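You operate a simulated robot arm through the tools that you are given. There is no shell and no other tool.

You run a simulated robot arm. Do the job below in one go: nothing can be reset, and whatever is moved stays where it is left.

## Task
Put things in order on the bench top beside the label printer. At the end: the blue square cap stands where the orange card holder stood; the purple card holder stands on top of the black panel; the orange card holder stands where the teal card holder stood; the teal card holder stands where the purple card holder stood; whatever was shut is shut again. Leave all else as you found it, and nothing knocked over.

The check looks at the end state, three seconds after you hand in, the way a careful person would. Anything else that was tipped, shoved, dropped, spilled or broken makes it a failure. Lids that push on must go on centred and level and be pressed home; caps that screw on are set level and turned clockwise until they are tight.

## Robot
A 7-joint arm with a two-finger parallel gripper, fixed in place. Base frame: the origin is at the foot of the arm, x ahead of it, y to its left, z up; the work surface is at about z = 950. Lengths are in mm, angles in rad, forces in N, time in s.
With the tool pointing down near the work surface it reaches from about 260 to 680 mm from the base axis. Its first joint turns from -1.152 to 1.152 rad. Payload 1.57 kg.
The tool frame sits at the grasp point between the pads (the TCP): z along the fingers, y along the line on which they close. The tips reach 30 mm beyond it. Largest opening 110 mm; finger width 24, thickness 12; the body of the gripper, 48 by 112 mm, starts 78 mm behind the TCP.
Orientation is that of the tool frame in the base frame, as a unit quaternion [w, x, y, z]. With the fingers straight down and closing along the base's y, the tool's x points along the base's -x, its y along +y and its z along -z.

## Interface
- The arm moves only by the tool jog_arm. Its argument "targets" is a list of rows, each a list of 7 numbers: the shift along the tool's x, y, z in mm, then the turn, a rotation vector about the tool's x, y, z in rad, then the closure in counts, from 0 (fully open) to 255 (shut). In form: [[x, y, z, wx, wy, wz, jaw], ...]. A call has 1 to 20 rows; each row is the pose to reach, as a shift and turn from the pose commanded when the call began, along the tool's axes at that moment. A row lasts 0.2 s, in which the tool goes at most 50 mm and 0.15 rad; a call with a longer step from one row to the next is refused whole, and so is a gripper value outside its range. A pose out of reach is approached as far as the arm can. The call stops where the force on the tool passes 40 N (or 10 N more than at its start, if that is more) or the arm is blocked; 0.2 s more then pass. Each finger travels about 108 mm/s and halts on what it meets, pressing with about 29 N; the grip force reading is that of the motor and also rises with nothing between the fingers. The clock runs only during rows and for 0.2 s after the last one: add rows that repeat a pose to give the fingers time. The reply holds the time, the measured pose of the TCP, the force on the tool along the base axes, the opening and the grip force, in the units named above and with some noise, with the torque about the TCP (base axes, N m) and any sound that the robot's microphone picked up.
- Cameras (640 x 400 px; columns grow to the right, rows downward): "scene" is fixed at [159.2, -385.1, 1402.4]; the picture's right is [0.84, -0.54, 0.00], its down [-0.32, -0.49, -0.81] and it looks along [0.44, 0.68, -0.59] (base axes); focal length 316 px, centre (320, 200). "wrist" rides on the gripper at [70, 16, -141] in the tool frame; the picture's right is [-0.23, 0.97, 0.00], its down [-0.85, -0.20, -0.48] and it looks along [-0.47, -0.11, 0.88] (tool axes); focal length 222 px, centre (320, 200). There is no depth. A picture from a camera that has moved, and an enlarged one, comes with that camera's place and axes in the base frame and with its lens.
- snapshot(camera): a new picture of that camera. No time passes.
- zoom(camera, box): a new picture of the part [left, top, right, bottom] of that camera's present view, enlarged. No time passes.
- job_done(): hands the job in; it is judged then, once.

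Places have to be worked out from the pictures, the camera data and where the tool is seen. Open the gripper and draw the arm clear of the work before you hand the job in, unless the task says otherwise.

The tools are called after "Emit:" by a JSON object that holds its "api" and its "payload". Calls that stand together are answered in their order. jog_arm: Moves the arm, as the interface text tells. Its arguments: {"type":"object","properties":{"targets":{"type":"array","items":{"type":"array","items":{"type":"number"}}}},"required":["targets"]} The other tools are called the same way: snapshot (camera) takes a picture; zoom (camera, box) takes an enlarged picture of a part of a camera's view; job_done () hands the job in.

At the start:

```text
clock: 0.0
position: [385.1, -44.9, 1209.9]
tool_rot: [0.0, 0.0, 1.0, 0.0]
ft_force: [-0.8, 0.4, 0.8]
wrist_torque: [0.0, 0.03, 0.03]
opening: 110.1
gripper_force: 0.2
```

scene: 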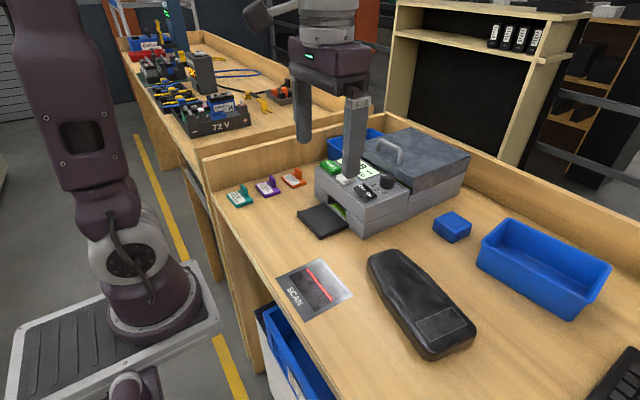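
wrist: 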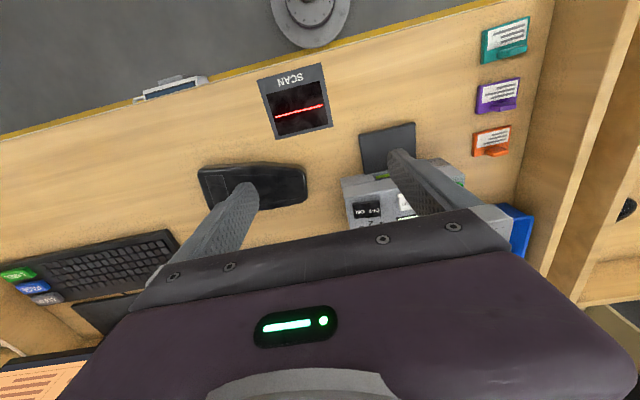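

I'll look closer at the bench before moving: the card holders, black panel, blue cap and printer all sit in the centre of the scene view.

Emit:
{"api": "zoom", "payload": {"camera": "scene", "box": [210, 100, 370, 200]}}

Emit:
{"api": "zoom", "payload": {"camera": "scene", "box": [290, 110, 490, 250]}}

Emit:
{"api": "zoom", "payload": {"camera": "wrist", "box": [340, 0, 560, 260]}}

Emit:
{"api": "zoom", "payload": {"camera": "scene", "box": [270, 180, 640, 400]}}

```text
4.00 times, centred on (290, 150) of scene
camera zoom: at [159.2, -385.1, 1402.4], right [0.84, -0.54, 0.0], down [-0.32, -0.49, -0.81], along [0.44, 0.68, -0.59], focal length 1264 px, centre (440, 400)
```

zoom: 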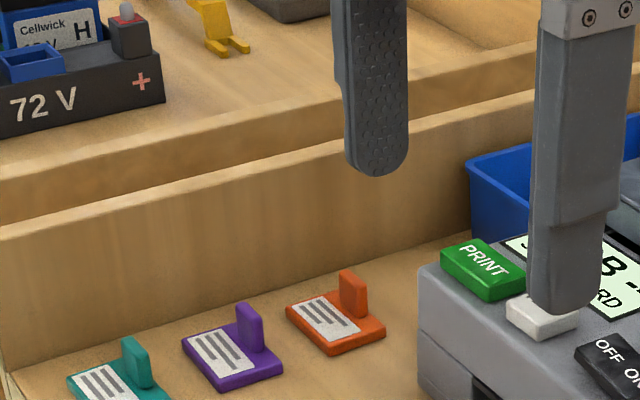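

```text
2.86 times, centred on (390, 180) of scene
camera zoom: at [159.2, -385.1, 1402.4], right [0.84, -0.54, 0.0], down [-0.32, -0.49, -0.81], along [0.44, 0.68, -0.59], focal length 903 px, centre (120, 257)
```

zoom: 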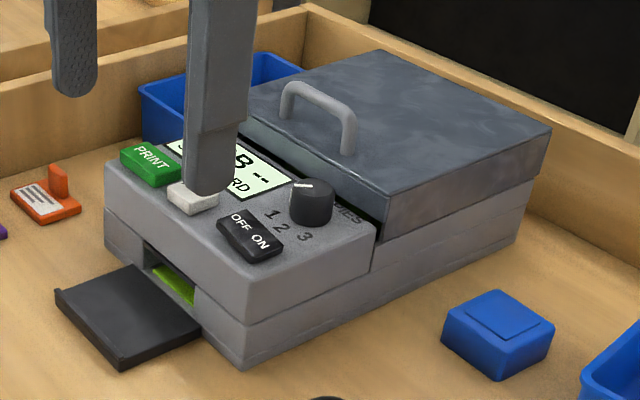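

```text
1.54 times, centred on (450, 130) of wrist
camera zoom: at [316.2, -29.7, 1349.7], right [0.23, 0.97, 0.0], down [0.85, -0.2, 0.48], along [0.47, -0.11, -0.88], focal length 342 px, centre (120, 308)
```

zoom: 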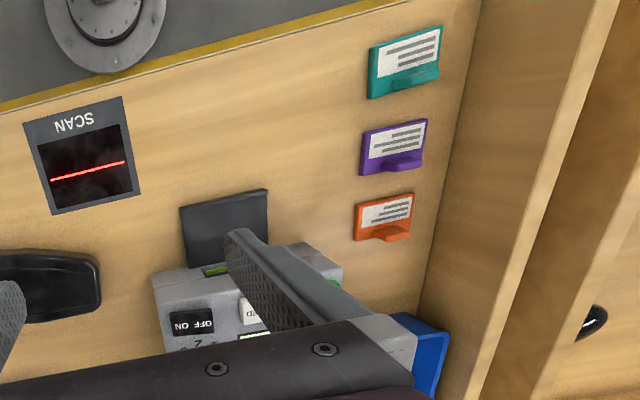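

```text
1.73 times, centred on (455, 290) of scene
camera zoom: at [159.2, -385.1, 1402.4], right [0.84, -0.54, 0.0], down [-0.32, -0.49, -0.81], along [0.44, 0.68, -0.59], focal length 547 px, centre (86, 44)
```

zoom: 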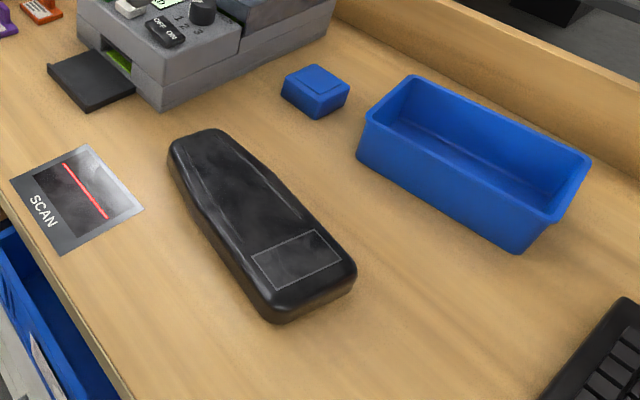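

The card holders look to be at roughly x 336/412/484, y 250, and the black plate sits at about (453, 59) in front of the printer. I'll move the wrist camera over the holders, staying high, for a better look.

Emit:
{"api": "jog_arm", "payload": {"targets": [[7, 31, 5, 0, 0, 0, 0], [14, 62, 10, 0, 0, 0, 0], [21, 93, 15, 0, 0, 0, 0], [28, 124, 20, 0, 0, 0, 0], [35, 155, 25, 0, 0, 0, 0], [42, 186, 30, 0, 0, 0, 0], [49, 217, 35, 0, 0, 0, 0], [55, 245, 40, 0, 0, 0, 0], [55, 245, 40, 0, 0, 0, 0]]}}

Emit:
{"api": "snapshot", "payload": {"camera": "wrist"}}

Emit:
{"api": "snapshot", "payload": {"camera": "scene"}}

```text
clock: 2.0
position: [329.4, 200.7, 1169.8]
tool_rot: [-0.001, 0.0, 1.0, 0.0]
ft_force: [0.8, -1.1, 0.1]
wrist_torque: [-0.01, 0.02, 0.0]
opening: 110.2
gripper_force: 0.1
```

```text
taken
camera wrist: at [260.6, 216.0, 1308.4], right [0.23, 0.97, 0.0], down [0.85, -0.2, 0.48], along [0.47, -0.11, -0.88], focal length 222 px, centre (320, 200)
```

wrist: 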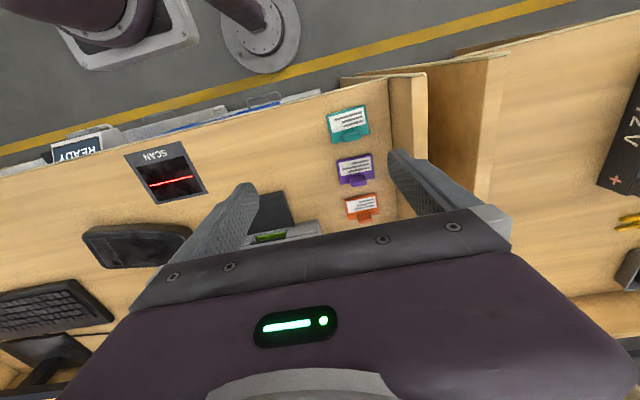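

```text
taken
```

scene: 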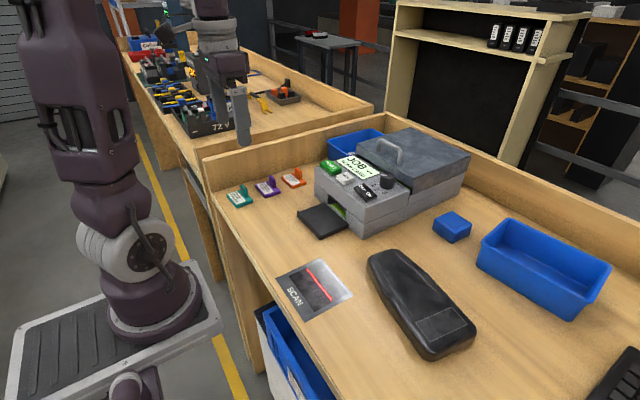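

Emit:
{"api": "zoom", "payload": {"camera": "wrist", "box": [300, 90, 420, 230]}}

Emit:
{"api": "zoom", "payload": {"camera": "scene", "box": [215, 155, 315, 215]}}

Emit:
{"api": "zoom", "payload": {"camera": "scene", "box": [300, 120, 420, 250]}}

Emit:
{"api": "zoom", "payload": {"camera": "scene", "box": [400, 180, 500, 260]}}

```text
2.86 times, centred on (360, 160) of wrist
camera zoom: at [260.6, 216.0, 1308.4], right [0.23, 0.97, 0.0], down [0.85, -0.2, 0.48], along [0.47, -0.11, -0.88], focal length 635 px, centre (206, 314)
```

zoom: 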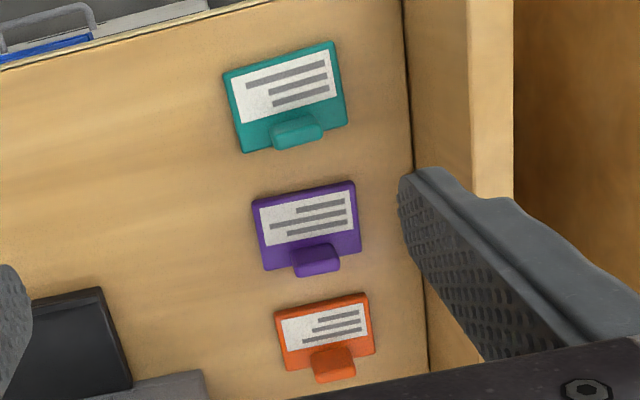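

```text
6.40 times, centred on (265, 185) of scene
camera zoom: at [159.2, -385.1, 1402.4], right [0.84, -0.54, 0.0], down [-0.32, -0.49, -0.81], along [0.44, 0.68, -0.59], focal length 2023 px, centre (672, 296)
```

zoom: 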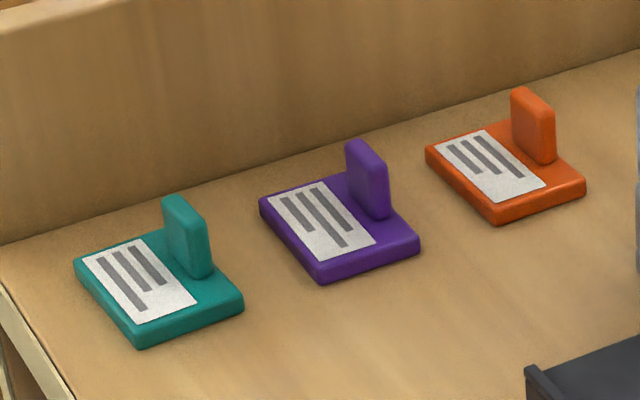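

```text
3.08 times, centred on (360, 185) of scene
camera zoom: at [159.2, -385.1, 1402.4], right [0.84, -0.54, 0.0], down [-0.32, -0.49, -0.81], along [0.44, 0.68, -0.59], focal length 973 px, centre (197, 246)
```

zoom: 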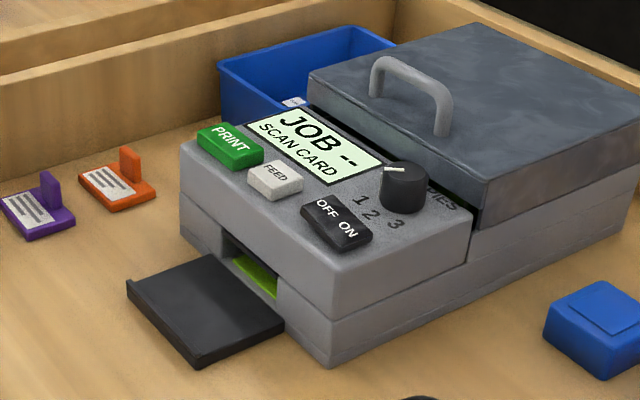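

```text
5.00 times, centred on (450, 220) of scene
camera zoom: at [159.2, -385.1, 1402.4], right [0.84, -0.54, 0.0], down [-0.32, -0.49, -0.81], along [0.44, 0.68, -0.59], focal length 1580 px, centre (-330, 100)
```

zoom: 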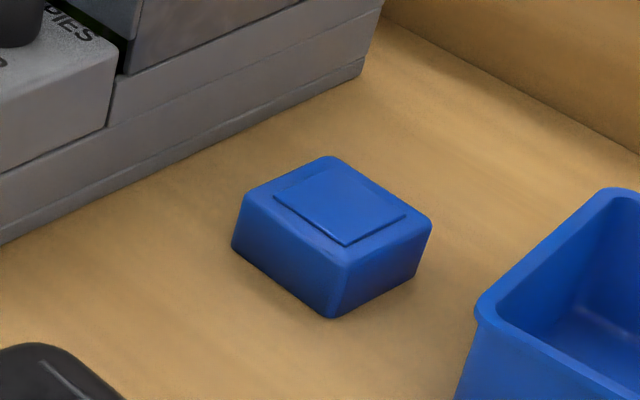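

The holders each have a flat base with an upright tab on the +x side. Before deciding which object is "the black panel", I'll look at the rest of the bench (keyboard side) with the wrist camera.

Emit:
{"api": "jog_arm", "payload": {"targets": [[0, -40, -10, 0, 0, 0, 0], [0, -80, -20, 0, 0, 0, 0], [0, -120, -30, 0, 0, 0, 0], [0, -160, -40, 0, 0, 0, 0], [0, -200, -50, 0, 0, 0, 0], [0, -240, -60, 0, 0, 0, 0], [0, -280, -70, 0, 0, 0, 0], [0, -320, -80, 0, 0, 0, 0], [0, -360, -80, 0, 0, 0, 0], [0, -400, -80, 0, 0, 0, 0], [0, -400, -80, 0, 0, 0, 0]]}}

Emit:
{"api": "snapshot", "payload": {"camera": "wrist"}}

Emit:
{"api": "snapshot", "payload": {"camera": "scene"}}

```text
clock: 4.4
position: [329.2, -201.3, 1251.9]
tool_rot: [0.0, 0.0, 1.0, 0.0]
ft_force: [0.0, -0.1, -0.6]
wrist_torque: [0.02, 0.01, 0.01]
opening: 110.2
gripper_force: 0.0
```

```text
taken
camera wrist: at [260.0, -184.9, 1389.8], right [0.23, 0.97, 0.0], down [0.85, -0.2, 0.48], along [0.47, -0.11, -0.88], focal length 222 px, centre (320, 200)
```

wrist: 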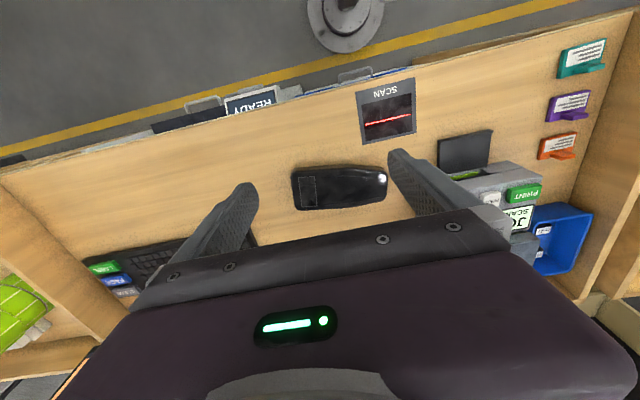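

```text
taken
```

scene: 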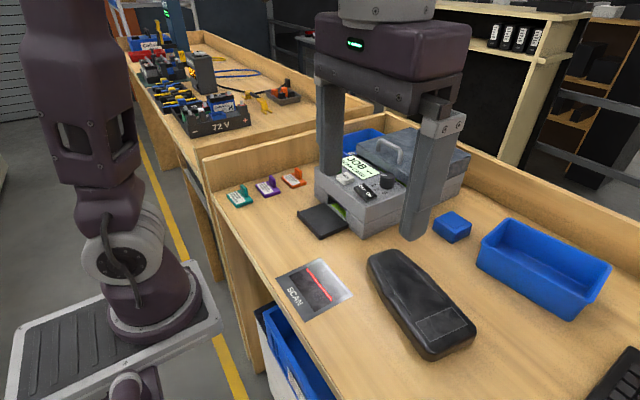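

I'll zoom on the candidates for "black panel": the plate in front of the printer, the SCAN plate, and the keyboard area.

Emit:
{"api": "zoom", "payload": {"camera": "wrist", "box": [340, 60, 560, 220]}}

Emit:
{"api": "zoom", "payload": {"camera": "scene", "box": [270, 190, 390, 330]}}

Emit:
{"api": "zoom", "payload": {"camera": "wrist", "box": [60, 140, 280, 300]}}

Emit:
{"api": "zoom", "payload": {"camera": "scene", "box": [340, 230, 500, 370]}}

```text
2.50 times, centred on (450, 140) of wrist
camera zoom: at [260.0, -184.9, 1389.8], right [0.23, 0.97, 0.0], down [0.85, -0.2, 0.48], along [0.47, -0.11, -0.88], focal length 555 px, centre (-5, 350)
```

zoom: 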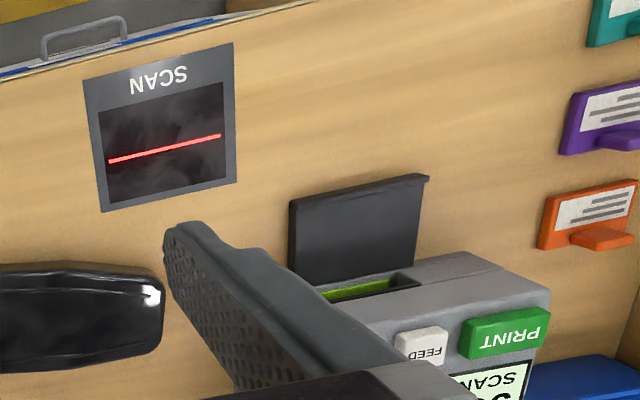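

```text
2.86 times, centred on (330, 260) of scene
camera zoom: at [159.2, -385.2, 1402.4], right [0.84, -0.54, 0.0], down [-0.32, -0.49, -0.81], along [0.44, 0.68, -0.59], focal length 903 px, centre (291, 29)
```

zoom: 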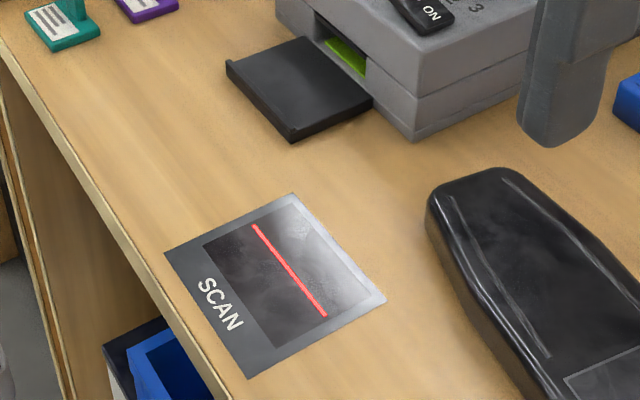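

```text
2.50 times, centred on (170, 220) of wrist
camera zoom: at [260.0, -184.9, 1389.8], right [0.23, 0.97, 0.0], down [0.85, -0.2, 0.48], along [0.47, -0.11, -0.88], focal length 555 px, centre (695, 150)
```

zoom: 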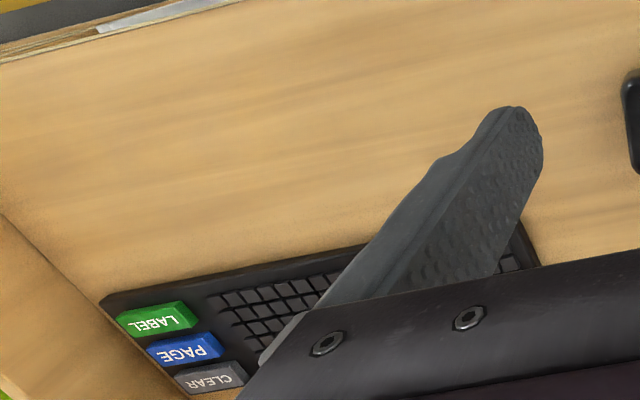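

```text
2.86 times, centred on (420, 300) of scene
camera zoom: at [159.2, -385.2, 1402.4], right [0.84, -0.54, 0.0], down [-0.32, -0.49, -0.81], along [0.44, 0.68, -0.59], focal length 903 px, centre (34, -86)
```

zoom: 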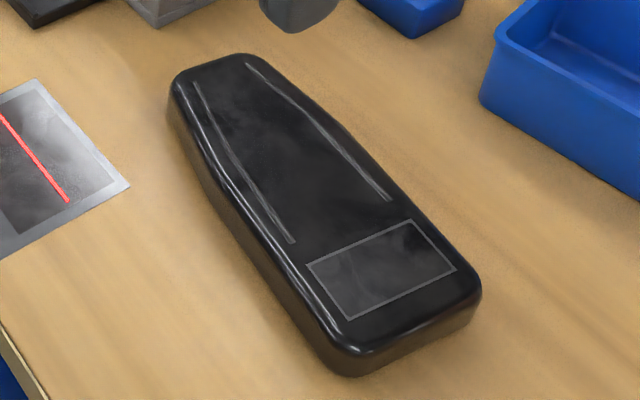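

Three dark things could be meant: the tray at the printer slot, the SCAN plate, and the long black device. I'll lower the camera for closer views of these before deciding.

Emit:
{"api": "jog_arm", "payload": {"targets": [[-10, 5, 40, 0, 0, 0, 0], [-20, 10, 80, 0, 0, 0, 0], [-30, 15, 120, 0, 0, 0, 0], [-30, 20, 150, 0, 0, 0, 0], [-30, 20, 150, 0, 0, 0, 0]]}}

Emit:
{"api": "snapshot", "payload": {"camera": "wrist"}}

Emit:
{"api": "zoom", "payload": {"camera": "wrist", "box": [220, 60, 420, 220]}}

```text
clock: 5.6
position: [359.2, -178.2, 1099.4]
tool_rot: [0.001, 0.0, 1.0, 0.0]
ft_force: [-0.1, 0.1, -0.4]
wrist_torque: [0.02, 0.01, 0.04]
opening: 110.0
gripper_force: 0.0
```

```text
taken
camera wrist: at [290.9, -164.4, 1238.9], right [0.23, 0.97, 0.0], down [0.85, -0.2, 0.48], along [0.47, -0.11, -0.88], focal length 222 px, centre (320, 200)
```

wrist: 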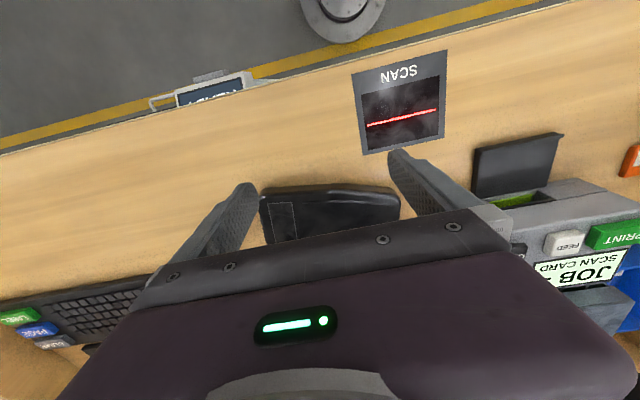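

```text
2.50 times, centred on (320, 140) of wrist
camera zoom: at [290.9, -164.4, 1238.9], right [0.23, 0.97, 0.0], down [0.85, -0.2, 0.48], along [0.47, -0.11, -0.88], focal length 555 px, centre (320, 350)
```

zoom: 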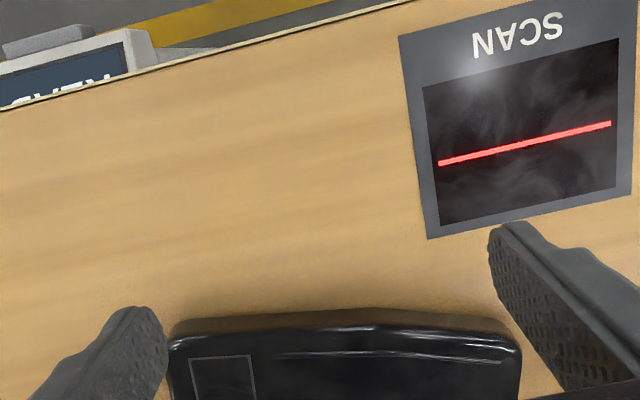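

The long black device is only partly visible; I'll move the camera forward so it sits in the clear part of the view.

Emit:
{"api": "jog_arm", "payload": {"targets": [[-35, -5, -10, 0, 0, 0, 0], [-70, -10, -20, 0, 0, 0, 0], [-105, -15, -30, 0, 0, 0, 0], [-105, -15, -30, 0, 0, 0, 0]]}}

Emit:
{"api": "snapshot", "payload": {"camera": "wrist"}}

Emit:
{"api": "zoom", "payload": {"camera": "wrist", "box": [220, 40, 420, 200]}}

Emit:
{"api": "zoom", "payload": {"camera": "wrist", "box": [400, 20, 640, 240]}}

```text
clock: 6.6
position: [466.4, -193.8, 1129.6]
tool_rot: [0.0, 0.0, 1.0, 0.0]
ft_force: [0.3, -0.3, -0.3]
wrist_torque: [-0.01, 0.01, 0.03]
opening: 109.9
gripper_force: 0.0
```

```text
taken
camera wrist: at [398.3, -178.7, 1269.1], right [0.23, 0.97, 0.0], down [0.86, -0.2, 0.48], along [0.47, -0.11, -0.88], focal length 222 px, centre (320, 200)
```

wrist: 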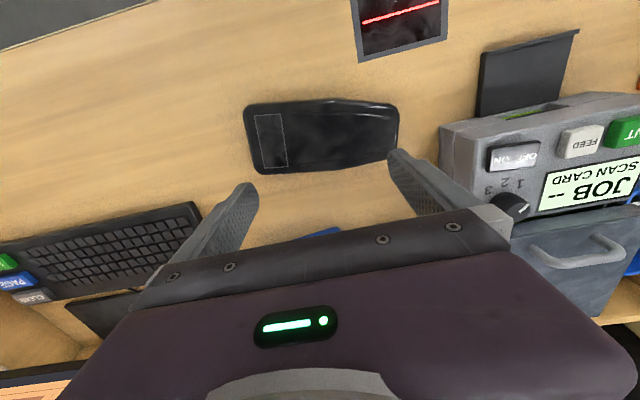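

```text
2.50 times, centred on (320, 120) of wrist
camera zoom: at [398.3, -178.7, 1269.1], right [0.23, 0.97, 0.0], down [0.86, -0.2, 0.48], along [0.47, -0.11, -0.88], focal length 555 px, centre (320, 400)
```

zoom: 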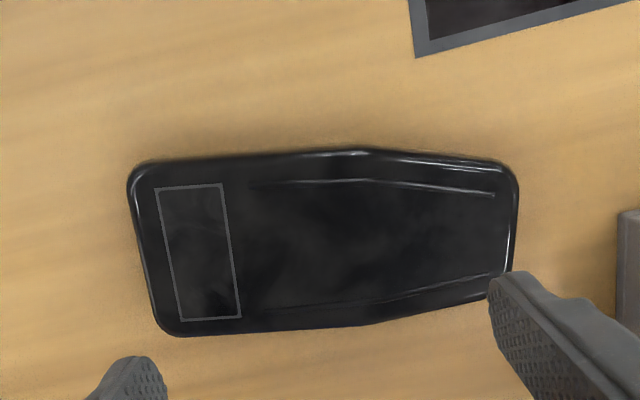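

```text
1.82 times, centred on (520, 130) of wrist
camera zoom: at [398.3, -178.7, 1269.1], right [0.23, 0.97, 0.0], down [0.86, -0.2, 0.48], along [0.47, -0.11, -0.88], focal length 404 px, centre (-44, 327)
```

zoom: 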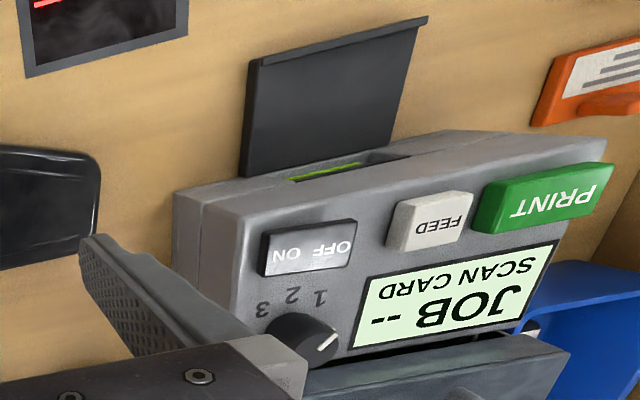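

The long black moulded part has an outlined label area just like the blue cap, so it is a workpiece to be labelled. That makes it "the black panel", distinct from the SCAN plate and the printer's tray. Next I turn the tool 90° so the fingers close along x across the holders' tabs, and look at the holders from the -y side.

Emit:
{"api": "jog_arm", "payload": {"targets": [[6.3, 29.75, -1.7, 0, 0, -0.1309, 0], [12.7, 59.5, -3.3, 0, 0, -0.2618, 0], [19, 89.25, -5, 0, 0, -0.3927, 0], [25.3, 119, -6.7, 0, 0, -0.5236, 0], [31.7, 148.75, -8.3, 0, 0, -0.6545, 0], [38, 178.5, -10, 0, 0, -0.7854, 0], [44.3, 208.25, -11.7, 0, 0, -0.9163, 0], [50.7, 238, -13.3, 0, 0, -1.0472, 0], [57, 267.75, -15, 0, 0, -1.1781, 0], [63.3, 297.5, -16.7, 0, 0, -1.309, 0], [69.7, 327.25, -18.3, 0, 0, -1.4399, 0], [76, 357, -20, 0, 0, -1.5708, 0], [76, 357, -20, 0, 0, -1.5708, 0]]}}

Emit:
{"api": "snapshot", "payload": {"camera": "wrist"}}

Emit:
{"api": "snapshot", "payload": {"camera": "scene"}}

```text
clock: 9.4
position: [389.9, 162.1, 1148.6]
tool_rot: [0.0, 0.708, -0.706, 0.0]
ft_force: [-0.3, 0.7, 0.1]
wrist_torque: [-0.01, -0.01, 0.0]
opening: 109.8
gripper_force: 0.0
```

```text
taken
camera wrist: at [375.1, 90.8, 1288.4], right [-0.97, 0.23, 0.0], down [0.2, 0.86, 0.48], along [0.11, 0.47, -0.88], focal length 222 px, centre (320, 200)
```

wrist: 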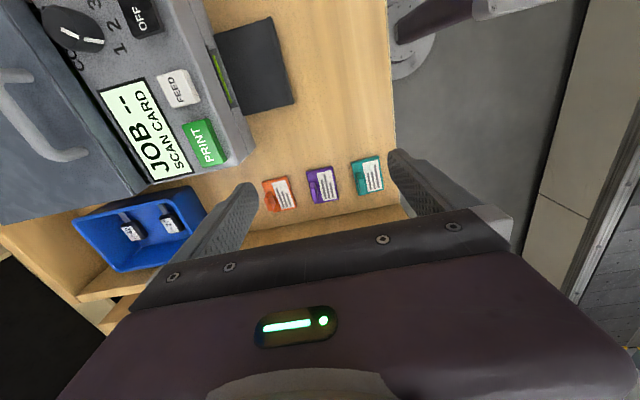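

```text
taken
```

scene: 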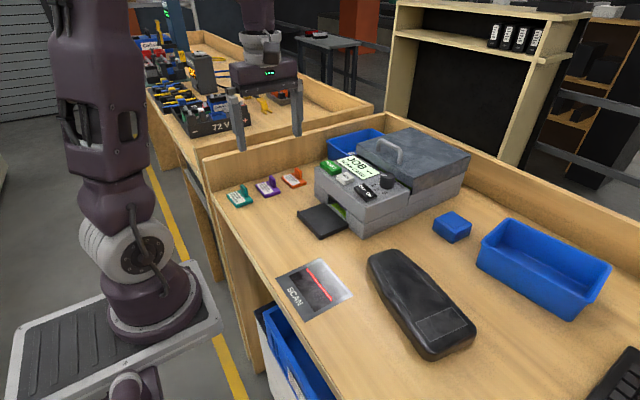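

Emit:
{"api": "zoom", "payload": {"camera": "wrist", "box": [240, 130, 400, 230]}}

```text
4.00 times, centred on (320, 180) of wrist
camera zoom: at [375.1, 90.8, 1288.4], right [-0.97, 0.23, 0.0], down [0.2, 0.86, 0.48], along [0.11, 0.47, -0.88], focal length 888 px, centre (320, 280)
```

zoom: 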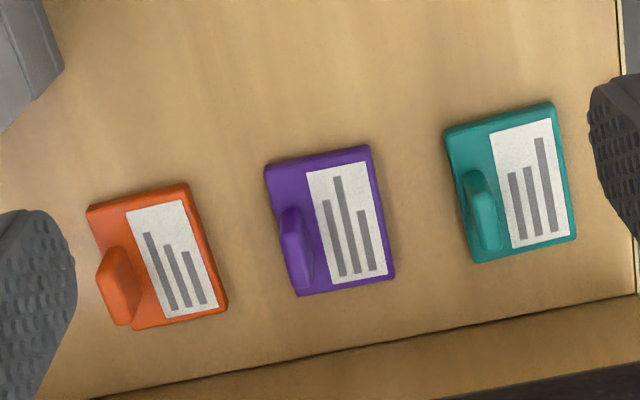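

From this view I compute base centres of about teal (332, 243.6), purple (406, 243.5) and orange (481, 243), with bases about 42 × 59 mm. The purple tab should be near x = 419. I'll go above it with a narrowed opening to check alignment.

Emit:
{"api": "jog_arm", "payload": {"targets": [[-20, -7, 20, 0, 0, 0, 60], [-40, -14, 40, 0, 0, 0, 125], [-60, -21, 60, 0, 0, 0, 125], [-81.5, -29, 78, 0, 0, 0, 125], [-81.5, -29, 78, 0, 0, 0, 125]]}}

Emit:
{"api": "snapshot", "payload": {"camera": "wrist"}}

Emit:
{"api": "zoom", "payload": {"camera": "wrist", "box": [240, 100, 400, 200]}}

Emit:
{"api": "zoom", "payload": {"camera": "scene", "box": [215, 115, 335, 215]}}

```text
clock: 10.6
position: [419.6, 244.9, 1072.2]
tool_rot: [0.0, -0.707, 0.707, 0.0]
ft_force: [0.4, 1.1, 0.7]
wrist_torque: [0.0, 0.01, -0.03]
opening: 56.0
gripper_force: 0.2
```

```text
taken
camera wrist: at [403.6, 174.2, 1212.3], right [-0.97, 0.23, 0.0], down [0.2, 0.85, 0.48], along [0.11, 0.47, -0.88], focal length 222 px, centre (320, 200)
```

wrist: 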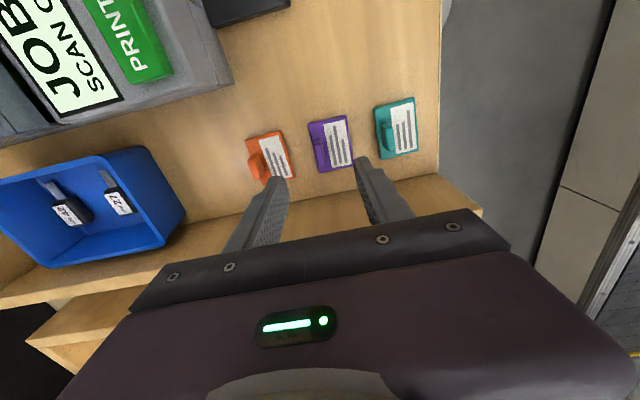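

```text
4.00 times, centred on (320, 150) of wrist
camera zoom: at [403.6, 174.2, 1212.3], right [-0.97, 0.23, 0.0], down [0.2, 0.85, 0.48], along [0.11, 0.47, -0.88], focal length 888 px, centre (320, 400)
```

zoom: 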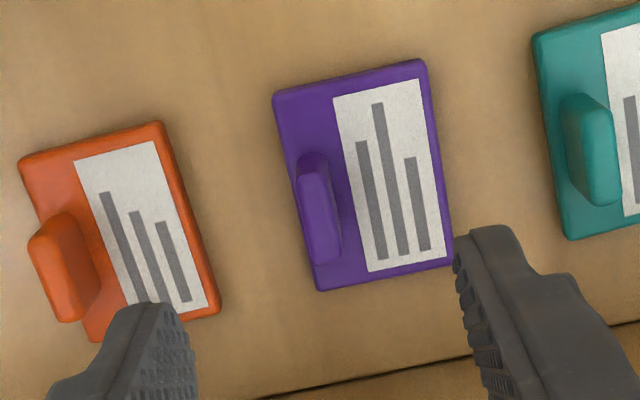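

```text
4.00 times, centred on (275, 165) of scene
camera zoom: at [159.2, -385.1, 1402.4], right [0.84, -0.54, 0.0], down [-0.32, -0.49, -0.81], along [0.44, 0.68, -0.59], focal length 1264 px, centre (500, 340)
```

zoom: 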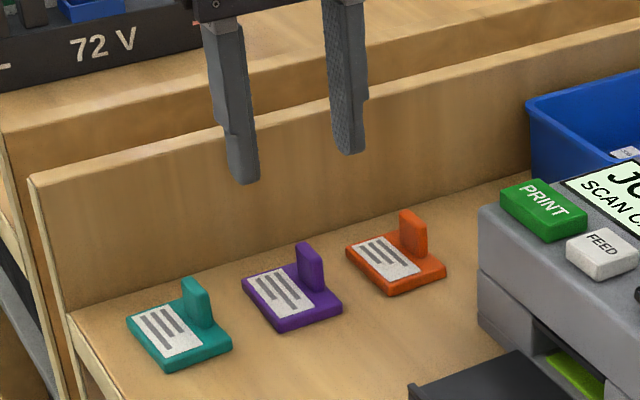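

The tab's top centre lines up with the tool axis to within about 1 mm in x and 2 mm in y. I'll descend with a 40 mm opening so the fingertips stop about 5 mm above the purple base, without closing yet.

Emit:
{"api": "jog_arm", "payload": {"targets": [[1.5, -0.7, 0, 0, 0, 0, 162], [1.5, -0.7, 20, 0, 0, 0, 162], [1.5, -0.7, 40, 0, 0, 0, 162], [1.5, -0.7, 55, 0, 0, 0, 162], [1.5, -0.7, 65, 0, 0, 0, 162], [1.5, -0.7, 71, 0, 0, 0, 162], [1.5, -0.7, 75, 0, 0, 0, 162]]}}

Emit:
{"api": "snapshot", "payload": {"camera": "wrist"}}

Emit:
{"api": "zoom", "payload": {"camera": "wrist", "box": [260, 120, 380, 200]}}

Emit:
{"api": "zoom", "payload": {"camera": "scene", "box": [225, 145, 315, 205]}}

```text
clock: 12.2
position: [418.8, 241.8, 996.8]
tool_rot: [0.0, 0.707, -0.707, 0.0]
ft_force: [0.2, 0.4, -0.9]
wrist_torque: [-0.02, -0.01, 0.02]
opening: 40.3
gripper_force: 0.1
```

```text
taken
camera wrist: at [403.8, 170.9, 1136.7], right [-0.97, 0.23, 0.0], down [0.2, 0.86, 0.48], along [0.11, 0.47, -0.88], focal length 222 px, centre (320, 200)
```

wrist: 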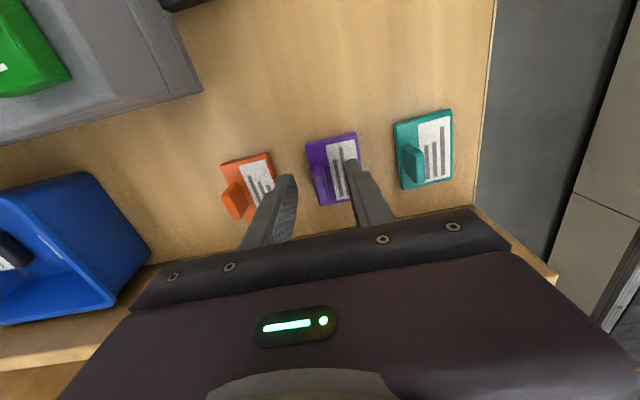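

```text
5.00 times, centred on (320, 160) of wrist
camera zoom: at [403.8, 170.9, 1136.7], right [-0.97, 0.23, 0.0], down [0.2, 0.86, 0.48], along [0.11, 0.47, -0.88], focal length 1111 px, centre (320, 400)
```

zoom: 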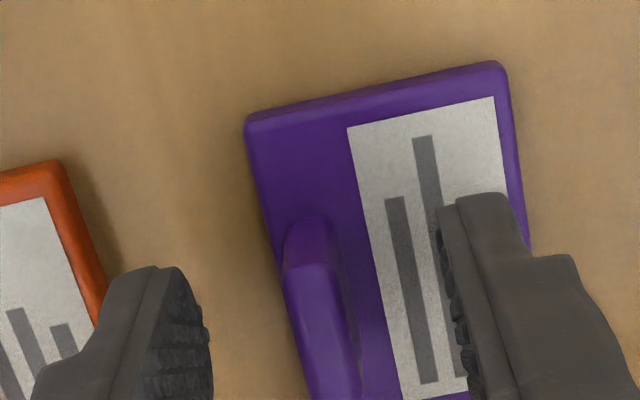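

```text
6.67 times, centred on (270, 175) of scene
camera zoom: at [159.2, -385.1, 1402.4], right [0.84, -0.54, 0.0], down [-0.32, -0.49, -0.81], along [0.44, 0.68, -0.59], focal length 2107 px, centre (653, 367)
```

zoom: 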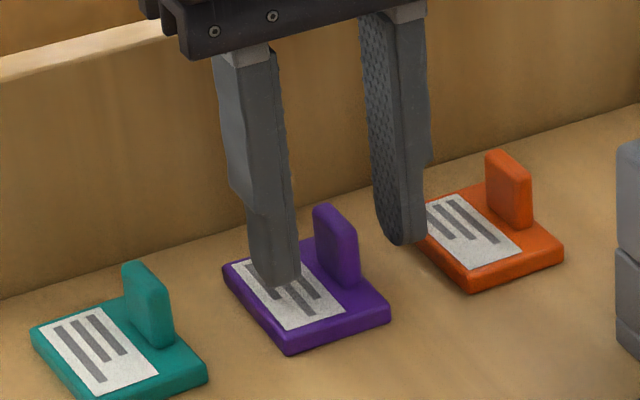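

The fingers straddle the purple tab, tips about 8 mm above its base. I lower 3 mm and close.

Emit:
{"api": "jog_arm", "payload": {"targets": [[0, 0, 3, 0, 0, 0, 162], [0, 0, 3, 0, 0, 0, 200], [0, 0, 3, 0, 0, 0, 225], [0, 0, 3, 0, 0, 0, 255], [0, 0, 3, 0, 0, 0, 255], [0, 0, 3, 0, 0, 0, 255]]}}

Emit:
{"api": "zoom", "payload": {"camera": "wrist", "box": [220, 100, 420, 225]}}

Emit:
{"api": "zoom", "payload": {"camera": "scene", "box": [225, 145, 315, 205]}}

```text
clock: 13.6
position: [419.5, 242.2, 993.5]
tool_rot: [0.0, -0.707, 0.707, 0.0]
ft_force: [-0.1, -0.4, -0.1]
wrist_torque: [0.01, 0.02, 0.02]
opening: 7.8
gripper_force: 26.7
```

```text
3.20 times, centred on (320, 162) of wrist
camera zoom: at [404.0, 171.1, 1133.6], right [-0.97, 0.23, 0.0], down [0.2, 0.86, 0.48], along [0.11, 0.47, -0.88], focal length 711 px, centre (320, 320)
```

zoom: 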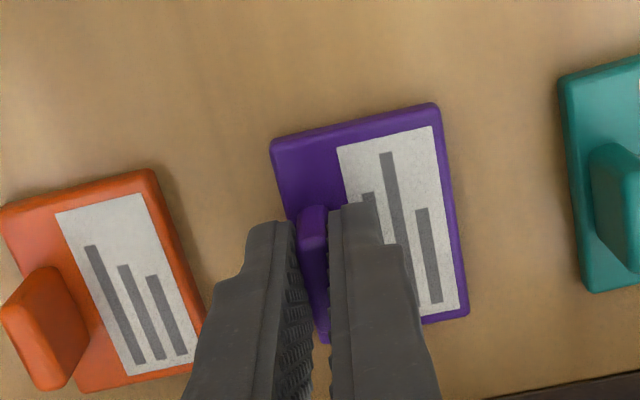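

```text
6.67 times, centred on (270, 175) of scene
camera zoom: at [159.2, -385.1, 1402.4], right [0.84, -0.54, 0.0], down [-0.32, -0.49, -0.81], along [0.44, 0.68, -0.59], focal length 2107 px, centre (653, 367)
```

zoom: 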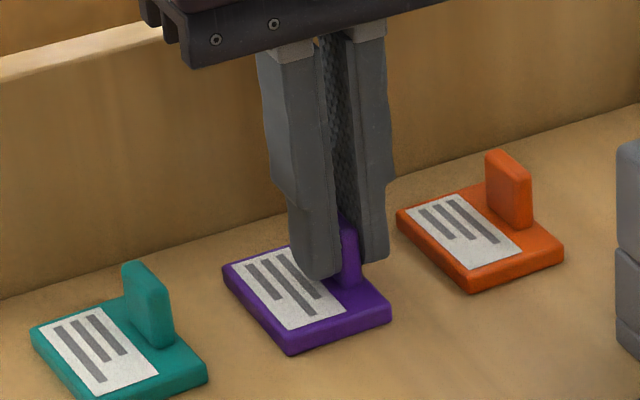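

Purple is gripped (tab 7.8 mm thick) and did not shift. I lift it straight up to a safe carry height and check it hangs level.

Emit:
{"api": "jog_arm", "payload": {"targets": [[0, 0, -8, 0, 0, 0, 255], [0, 0, -20, 0, 0, 0, 255], [0, 0, -45, 0, 0, 0, 255], [0, 0, -75, 0, 0, 0, 255], [0, 0, -110, 0, 0, 0, 255], [0, 0, -145, 0, 0, 0, 255], [0, 0, -156, 0, 0, 0, 255]]}}

Emit:
{"api": "snapshot", "payload": {"camera": "wrist"}}

Emit:
{"api": "snapshot", "payload": {"camera": "scene"}}

```text
clock: 15.2
position: [419.5, 242.7, 1153.0]
tool_rot: [0.0, 0.708, -0.707, 0.0]
ft_force: [0.5, -1.5, 0.1]
wrist_torque: [-0.01, -0.01, 0.01]
opening: 7.9
gripper_force: 27.2
```

```text
taken
camera wrist: at [403.6, 171.2, 1291.3], right [-0.97, 0.23, 0.0], down [0.2, 0.85, 0.48], along [0.11, 0.47, -0.88], focal length 222 px, centre (320, 200)
```

wrist: 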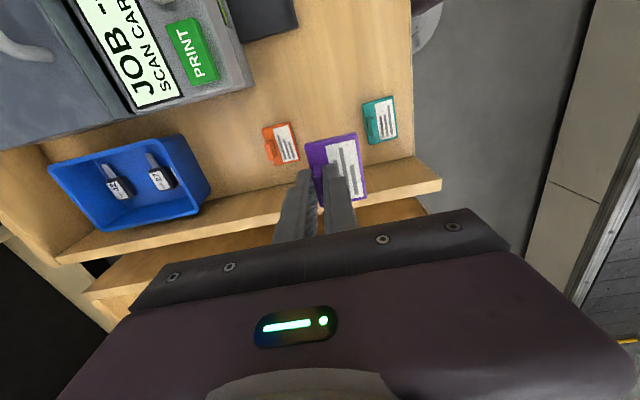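

```text
taken
```

scene: 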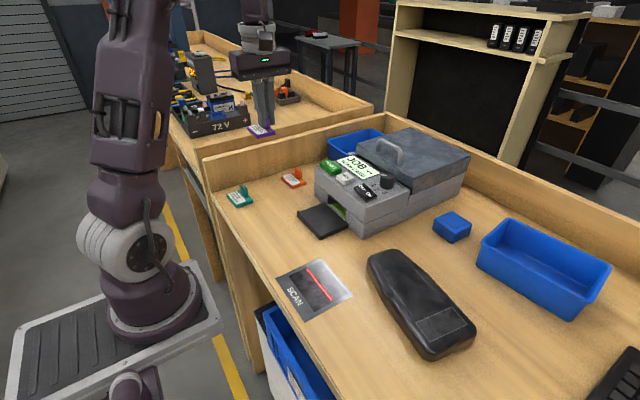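

Purple hangs level and secure. I carry it at z ≈ 1150 across to above the black panel, turning 0.185 rad to match the panel's lie.

Emit:
{"api": "jog_arm", "payload": {"targets": [[34.3, -4.8, 0, 0, 0, 0.0142, 255], [68.6, -9.6, 0, 0, 0, 0.0285, 255], [102.9, -14.4, 0, 0, 0, 0.0427, 255], [137.2, -19.2, 0, 0, 0, 0.0569, 255], [171.5, -24, 0, 0, 0, 0.0712, 255], [205.8, -28.8, 0, 0, 0, 0.0854, 255], [240, -33.7, 0, 0, 0, 0.0996, 255], [274.3, -38.5, 0, 0, 0, 0.1138, 255], [308.6, -43.3, 0, 0, 0, 0.128, 255], [342.9, -48.1, 0, 0, 0, 0.1423, 255], [377.2, -52.9, 0, 0, 0, 0.1565, 255], [411.5, -57.7, 0, 0, 0, 0.1708, 255], [445.8, -62.5, 0, 0, 0, 0.185, 255], [445.8, -62.5, 0, 0, 0, 0.185, 255]]}}

Emit:
{"api": "snapshot", "payload": {"camera": "wrist"}}

Emit:
{"api": "snapshot", "payload": {"camera": "scene"}}

```text
clock: 18.2
position: [481.4, -204.2, 1147.8]
tool_rot: [0.0, -0.639, 0.769, 0.0]
ft_force: [1.1, -0.3, -0.5]
wrist_torque: [0.01, -0.02, 0.02]
opening: 7.8
gripper_force: 27.0
```

```text
taken
camera wrist: at [453.5, -271.6, 1287.4], right [-0.92, 0.4, 0.0], down [0.35, 0.8, 0.48], along [0.19, 0.44, -0.88], focal length 222 px, centre (320, 200)
```

wrist: 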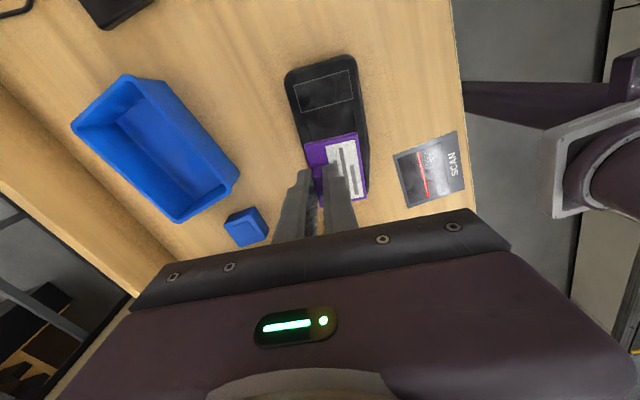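

```text
taken
```

scene: 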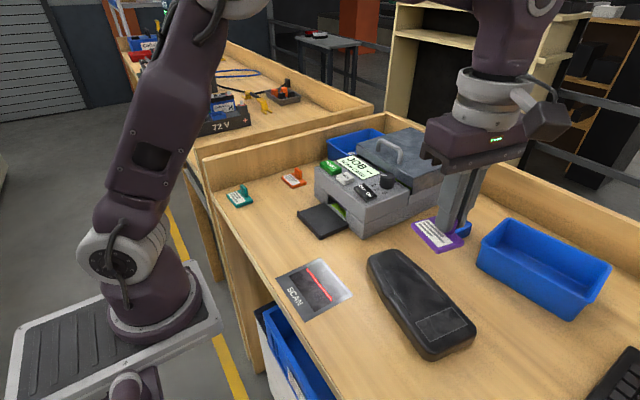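

Emit:
{"api": "zoom", "payload": {"camera": "wrist", "box": [240, 40, 440, 220]}}

Emit:
{"api": "zoom", "payload": {"camera": "scene", "box": [360, 200, 500, 370]}}

```text
2.22 times, centred on (340, 130) of wrist
camera zoom: at [453.5, -271.6, 1287.4], right [-0.92, 0.4, 0.0], down [0.35, 0.8, 0.48], along [0.19, 0.44, -0.88], focal length 494 px, centre (276, 356)
```

zoom: 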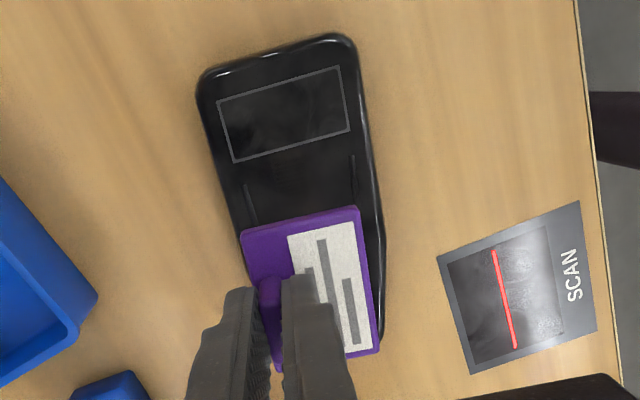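

```text
2.35 times, centred on (430, 285) of scene
camera zoom: at [159.2, -385.2, 1402.4], right [0.84, -0.54, 0.0], down [-0.32, -0.49, -0.81], along [0.44, 0.68, -0.59], focal length 744 px, centre (61, 0)
```

zoom: 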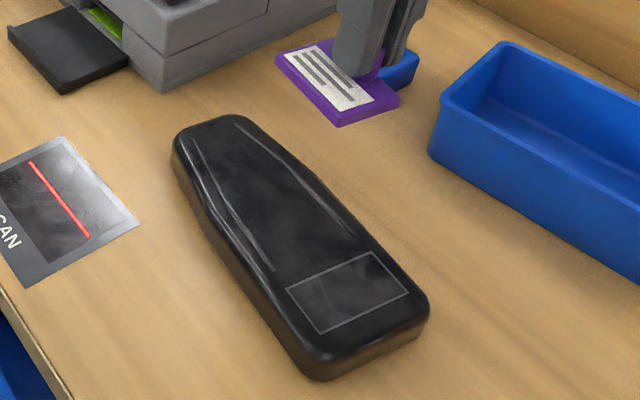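

The panel's axis and the holder are well aligned; a 2 mm correction in -x centres it between the ridges and clear of the outlined label area. I descend to about 15 mm above the panel.

Emit:
{"api": "jog_arm", "payload": {"targets": [[0.4, 2, 25, 0, 0, 0, 255], [0.4, 2, 50, 0, 0, 0, 255], [0.4, 2, 75, 0, 0, 0, 255], [0.4, 2, 95, 0, 0, 0, 255], [0.4, 2, 108, 0, 0, 0, 255], [0.4, 2, 115, 0, 0, 0, 255]]}}

Emit:
{"api": "zoom", "payload": {"camera": "wrist", "box": [220, 60, 420, 220]}}

Emit:
{"api": "zoom", "payload": {"camera": "scene", "box": [350, 200, 490, 370]}}

```text
clock: 19.6
position: [478.9, -202.7, 1034.6]
tool_rot: [0.0, -0.638, 0.77, 0.0]
ft_force: [0.3, -0.3, 0.0]
wrist_torque: [0.04, 0.0, -0.01]
opening: 7.9
gripper_force: 27.3
```

```text
2.50 times, centred on (320, 140) of wrist
camera zoom: at [451.0, -270.1, 1174.7], right [-0.92, 0.4, 0.0], down [0.35, 0.8, 0.48], along [0.19, 0.44, -0.88], focal length 555 px, centre (320, 350)
```

zoom: 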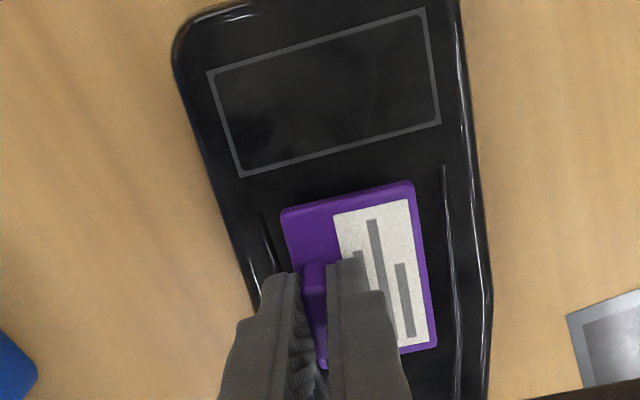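

```text
2.35 times, centred on (420, 285) of scene
camera zoom: at [159.2, -385.1, 1402.4], right [0.84, -0.54, 0.0], down [-0.32, -0.49, -0.81], along [0.44, 0.68, -0.59], focal length 744 px, centre (85, 0)
```

zoom: 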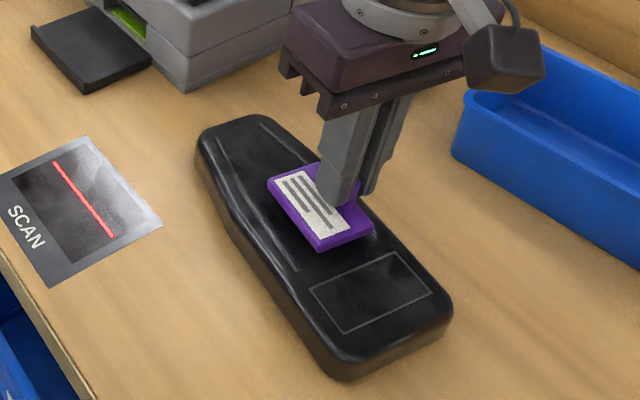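

Centred between the ridges. I descend gently and watch the force.

Emit:
{"api": "jog_arm", "payload": {"targets": [[0, 0, 4, 0, 0, 0, 255], [0, 0, 7, 0, 0, 0, 255], [0, 0, 9, 0, 0, 0, 255], [0, 0, 10, 0, 0, 0, 255]]}}

Emit:
{"api": "zoom", "payload": {"camera": "scene", "box": [380, 220, 460, 280]}}

```text
clock: 20.6
position: [479.4, -205.3, 1025.1]
tool_rot: [0.0, -0.638, 0.77, 0.0]
ft_force: [-0.2, 0.0, 0.4]
wrist_torque: [0.03, 0.0, -0.01]
opening: 7.9
gripper_force: 26.3
```

```text
6.67 times, centred on (420, 250) of scene
camera zoom: at [159.2, -385.1, 1402.4], right [0.84, -0.54, 0.0], down [-0.32, -0.49, -0.81], along [0.44, 0.68, -0.59], focal length 2107 px, centre (-347, -133)
```

zoom: 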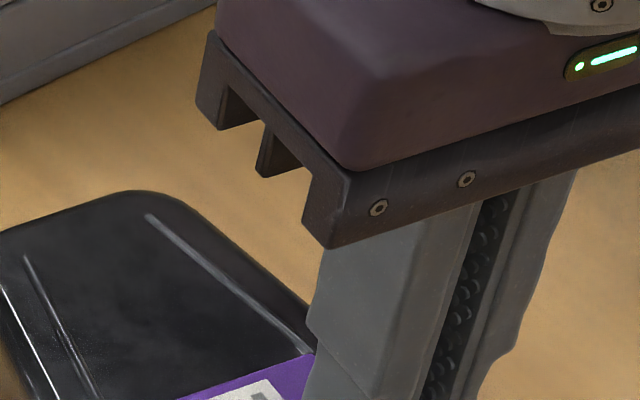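

No contact yet. I continue down in 1 mm steps.

Emit:
{"api": "jog_arm", "payload": {"targets": [[0, 0, 1, 0, 0, 0, 255], [0, 0, 2, 0, 0, 0, 255], [0, 0, 3, 0, 0, 0, 255]]}}

Emit:
{"api": "zoom", "payload": {"camera": "scene", "box": [380, 255, 460, 315]}}

```text
clock: 21.4
position: [479.8, -204.9, 1023.4]
tool_rot: [0.0, -0.639, 0.769, -0.001]
ft_force: [-4.9, 3.8, 24.3]
wrist_torque: [0.33, 0.35, 0.01]
opening: 7.9
gripper_force: 26.6
```

```text
6.67 times, centred on (420, 285) of scene
camera zoom: at [158.7, -384.9, 1402.5], right [0.84, -0.54, 0.0], down [-0.32, -0.49, -0.81], along [0.44, 0.68, -0.59], focal length 2107 px, centre (-347, -367)
```

zoom: 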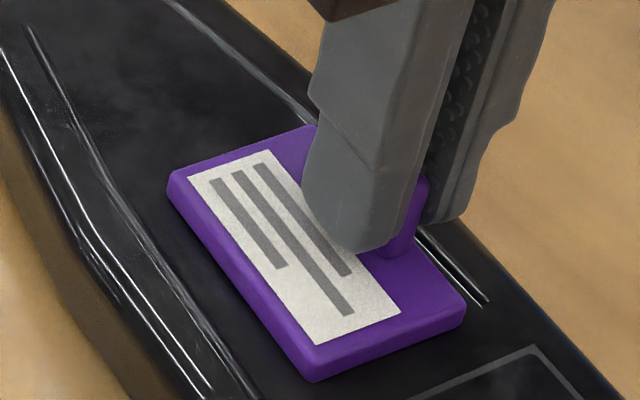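

Contact at TCP z ≈ 1023.5 with 24 N, so the purple holder sits flat on the panel top (z ≈ 980). I ease off the pressure, then open the fingers.

Emit:
{"api": "jog_arm", "payload": {"targets": [[0, 0, -1.3, 0, 0, 0, 255], [0, 0, -1.3, 0, 0, 0, 255]]}}

```text
clock: 22.0
position: [479.9, -204.8, 1023.9]
tool_rot: [0.001, -0.639, 0.769, 0.0]
ft_force: [1.7, 1.6, 17.6]
wrist_torque: [0.1, 0.08, 0.0]
opening: 7.8
gripper_force: 27.3
```

Emit:
{"api": "jog_arm", "payload": {"targets": [[0, 0, -1.0, 0, 0, 0, 255], [0, 0, -1.0, 0, 0, 0, 255]]}}

```text
clock: 22.6
position: [478.3, -203.7, 1024.0]
tool_rot: [-0.001, -0.638, 0.77, 0.001]
ft_force: [-0.7, -0.2, -0.2]
wrist_torque: [-0.03, 0.02, -0.01]
opening: 7.8
gripper_force: 27.2
```

Force is now zero with the base just touching. I open the fingers.

Emit:
{"api": "jog_arm", "payload": {"targets": [[0, 0, 0.3, 0, 0, 0, 225], [0, 0, 0.3, 0, 0, 0, 200], [0, 0, 0.3, 0, 0, 0, 170], [0, 0, 0.3, 0, 0, 0, 162], [0, 0, 0.3, 0, 0, 0, 162]]}}

Emit:
{"api": "zoom", "payload": {"camera": "wrist", "box": [220, 60, 420, 220]}}

Emit:
{"api": "zoom", "payload": {"camera": "scene", "box": [370, 235, 470, 315]}}

```text
clock: 23.8
position: [480.0, -204.6, 1024.4]
tool_rot: [0.0, -0.639, 0.77, 0.0]
ft_force: [0.1, 0.1, 0.5]
wrist_torque: [0.01, -0.01, 0.03]
opening: 40.3
gripper_force: 0.1
```

```text
2.50 times, centred on (320, 140) of wrist
camera zoom: at [451.2, -270.5, 1163.4], right [-0.92, 0.4, 0.0], down [0.35, 0.8, 0.48], along [0.19, 0.44, -0.88], focal length 555 px, centre (320, 350)
```

zoom: 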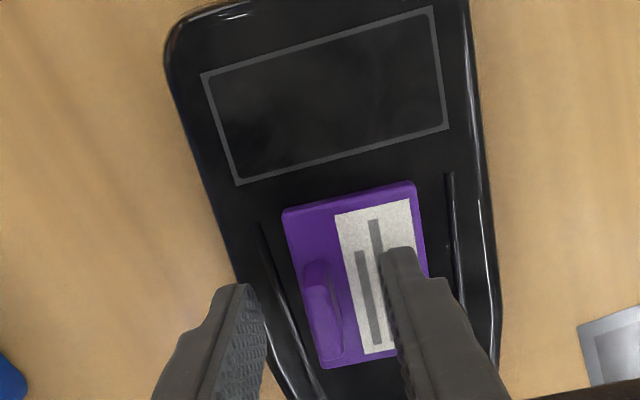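

```text
5.00 times, centred on (420, 275) of scene
camera zoom: at [159.2, -385.1, 1402.4], right [0.84, -0.54, 0.0], down [-0.32, -0.49, -0.81], along [0.44, 0.68, -0.59], focal length 1580 px, centre (-180, -175)
```

zoom: 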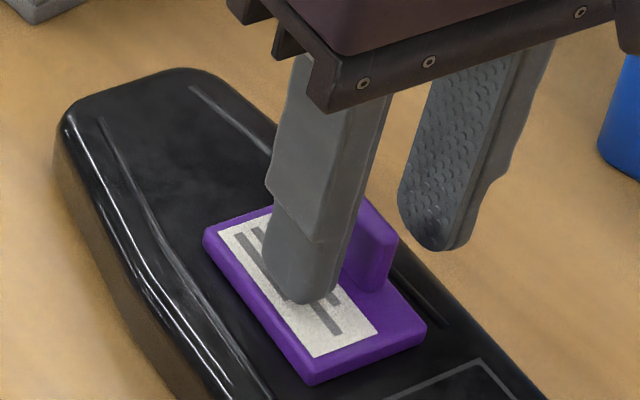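

Purple stands flat on the panel, free of the fingers. I retract straight up, then move to above the teal holder, turning back to the straight orientation.

Emit:
{"api": "jog_arm", "payload": {"targets": [[0, 0, -10, 0, 0, 0, 162], [0, 0, -35, 0, 0, 0, 162], [0, 0, -70, 0, 0, 0, 162], [0, 0, -105, 0, 0, 0, 162], [0, 0, -126, 0, 0, 0, 162], [-29.5, 15.3, -126, 0, 0, -0.0132, 162], [-59.1, 30.6, -126, 0, 0, -0.0264, 162], [-88.6, 45.9, -126, 0, 0, -0.0396, 162], [-118.2, 61.2, -126, 0, 0, -0.0529, 162], [-147.7, 76.5, -126, 0, 0, -0.0661, 162], [-177.2, 91.8, -126, 0, 0, -0.0793, 162], [-206.8, 107.1, -126, 0, 0, -0.0925, 162], [-236.3, 122.4, -126, 0, 0, -0.1057, 162], [-265.9, 137.7, -126, 0, 0, -0.1189, 162], [-295.4, 153, -126, 0, 0, -0.1321, 162], [-324.9, 168.2, -126, 0, 0, -0.1454, 162], [-354.5, 183.5, -126, 0, 0, -0.1586, 162], [-384, 198.8, -126, 0, 0, -0.1718, 162], [-413.6, 214.1, -126, 0, 0, -0.185, 162], [-413.6, 214.1, -126, 0, 0, -0.185, 162]]}}

Emit:
{"api": "zoom", "payload": {"camera": "scene", "box": [340, 200, 500, 370]}}

Emit:
{"api": "zoom", "payload": {"camera": "wrist", "box": [220, 80, 420, 220]}}

```text
clock: 28.0
position: [345.1, 242.9, 1151.2]
tool_rot: [0.0, -0.707, 0.707, 0.0]
ft_force: [-0.5, 0.8, 0.3]
wrist_torque: [-0.01, -0.04, 0.02]
opening: 40.4
gripper_force: 0.1
```

```text
2.35 times, centred on (420, 285) of scene
camera zoom: at [159.2, -385.1, 1402.4], right [0.84, -0.54, 0.0], down [-0.32, -0.49, -0.81], along [0.44, 0.68, -0.59], focal length 744 px, centre (85, 0)
```

zoom: 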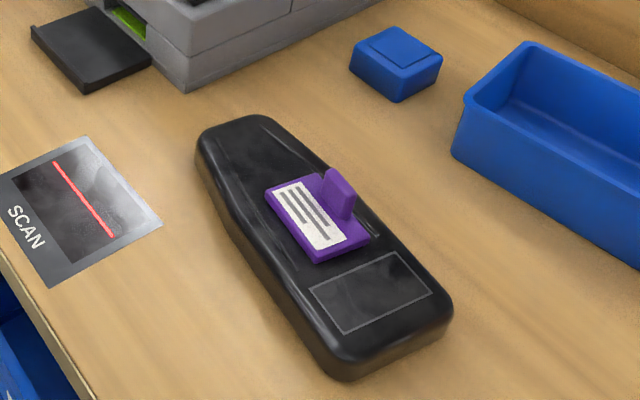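

```text
2.86 times, centred on (320, 150) of wrist
camera zoom: at [330.7, 172.2, 1290.9], right [-0.97, 0.23, 0.0], down [0.2, 0.86, 0.48], along [0.11, 0.47, -0.88], focal length 635 px, centre (320, 343)
```

zoom: 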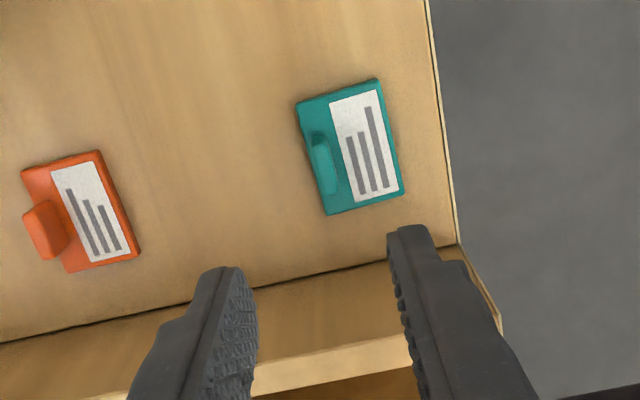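

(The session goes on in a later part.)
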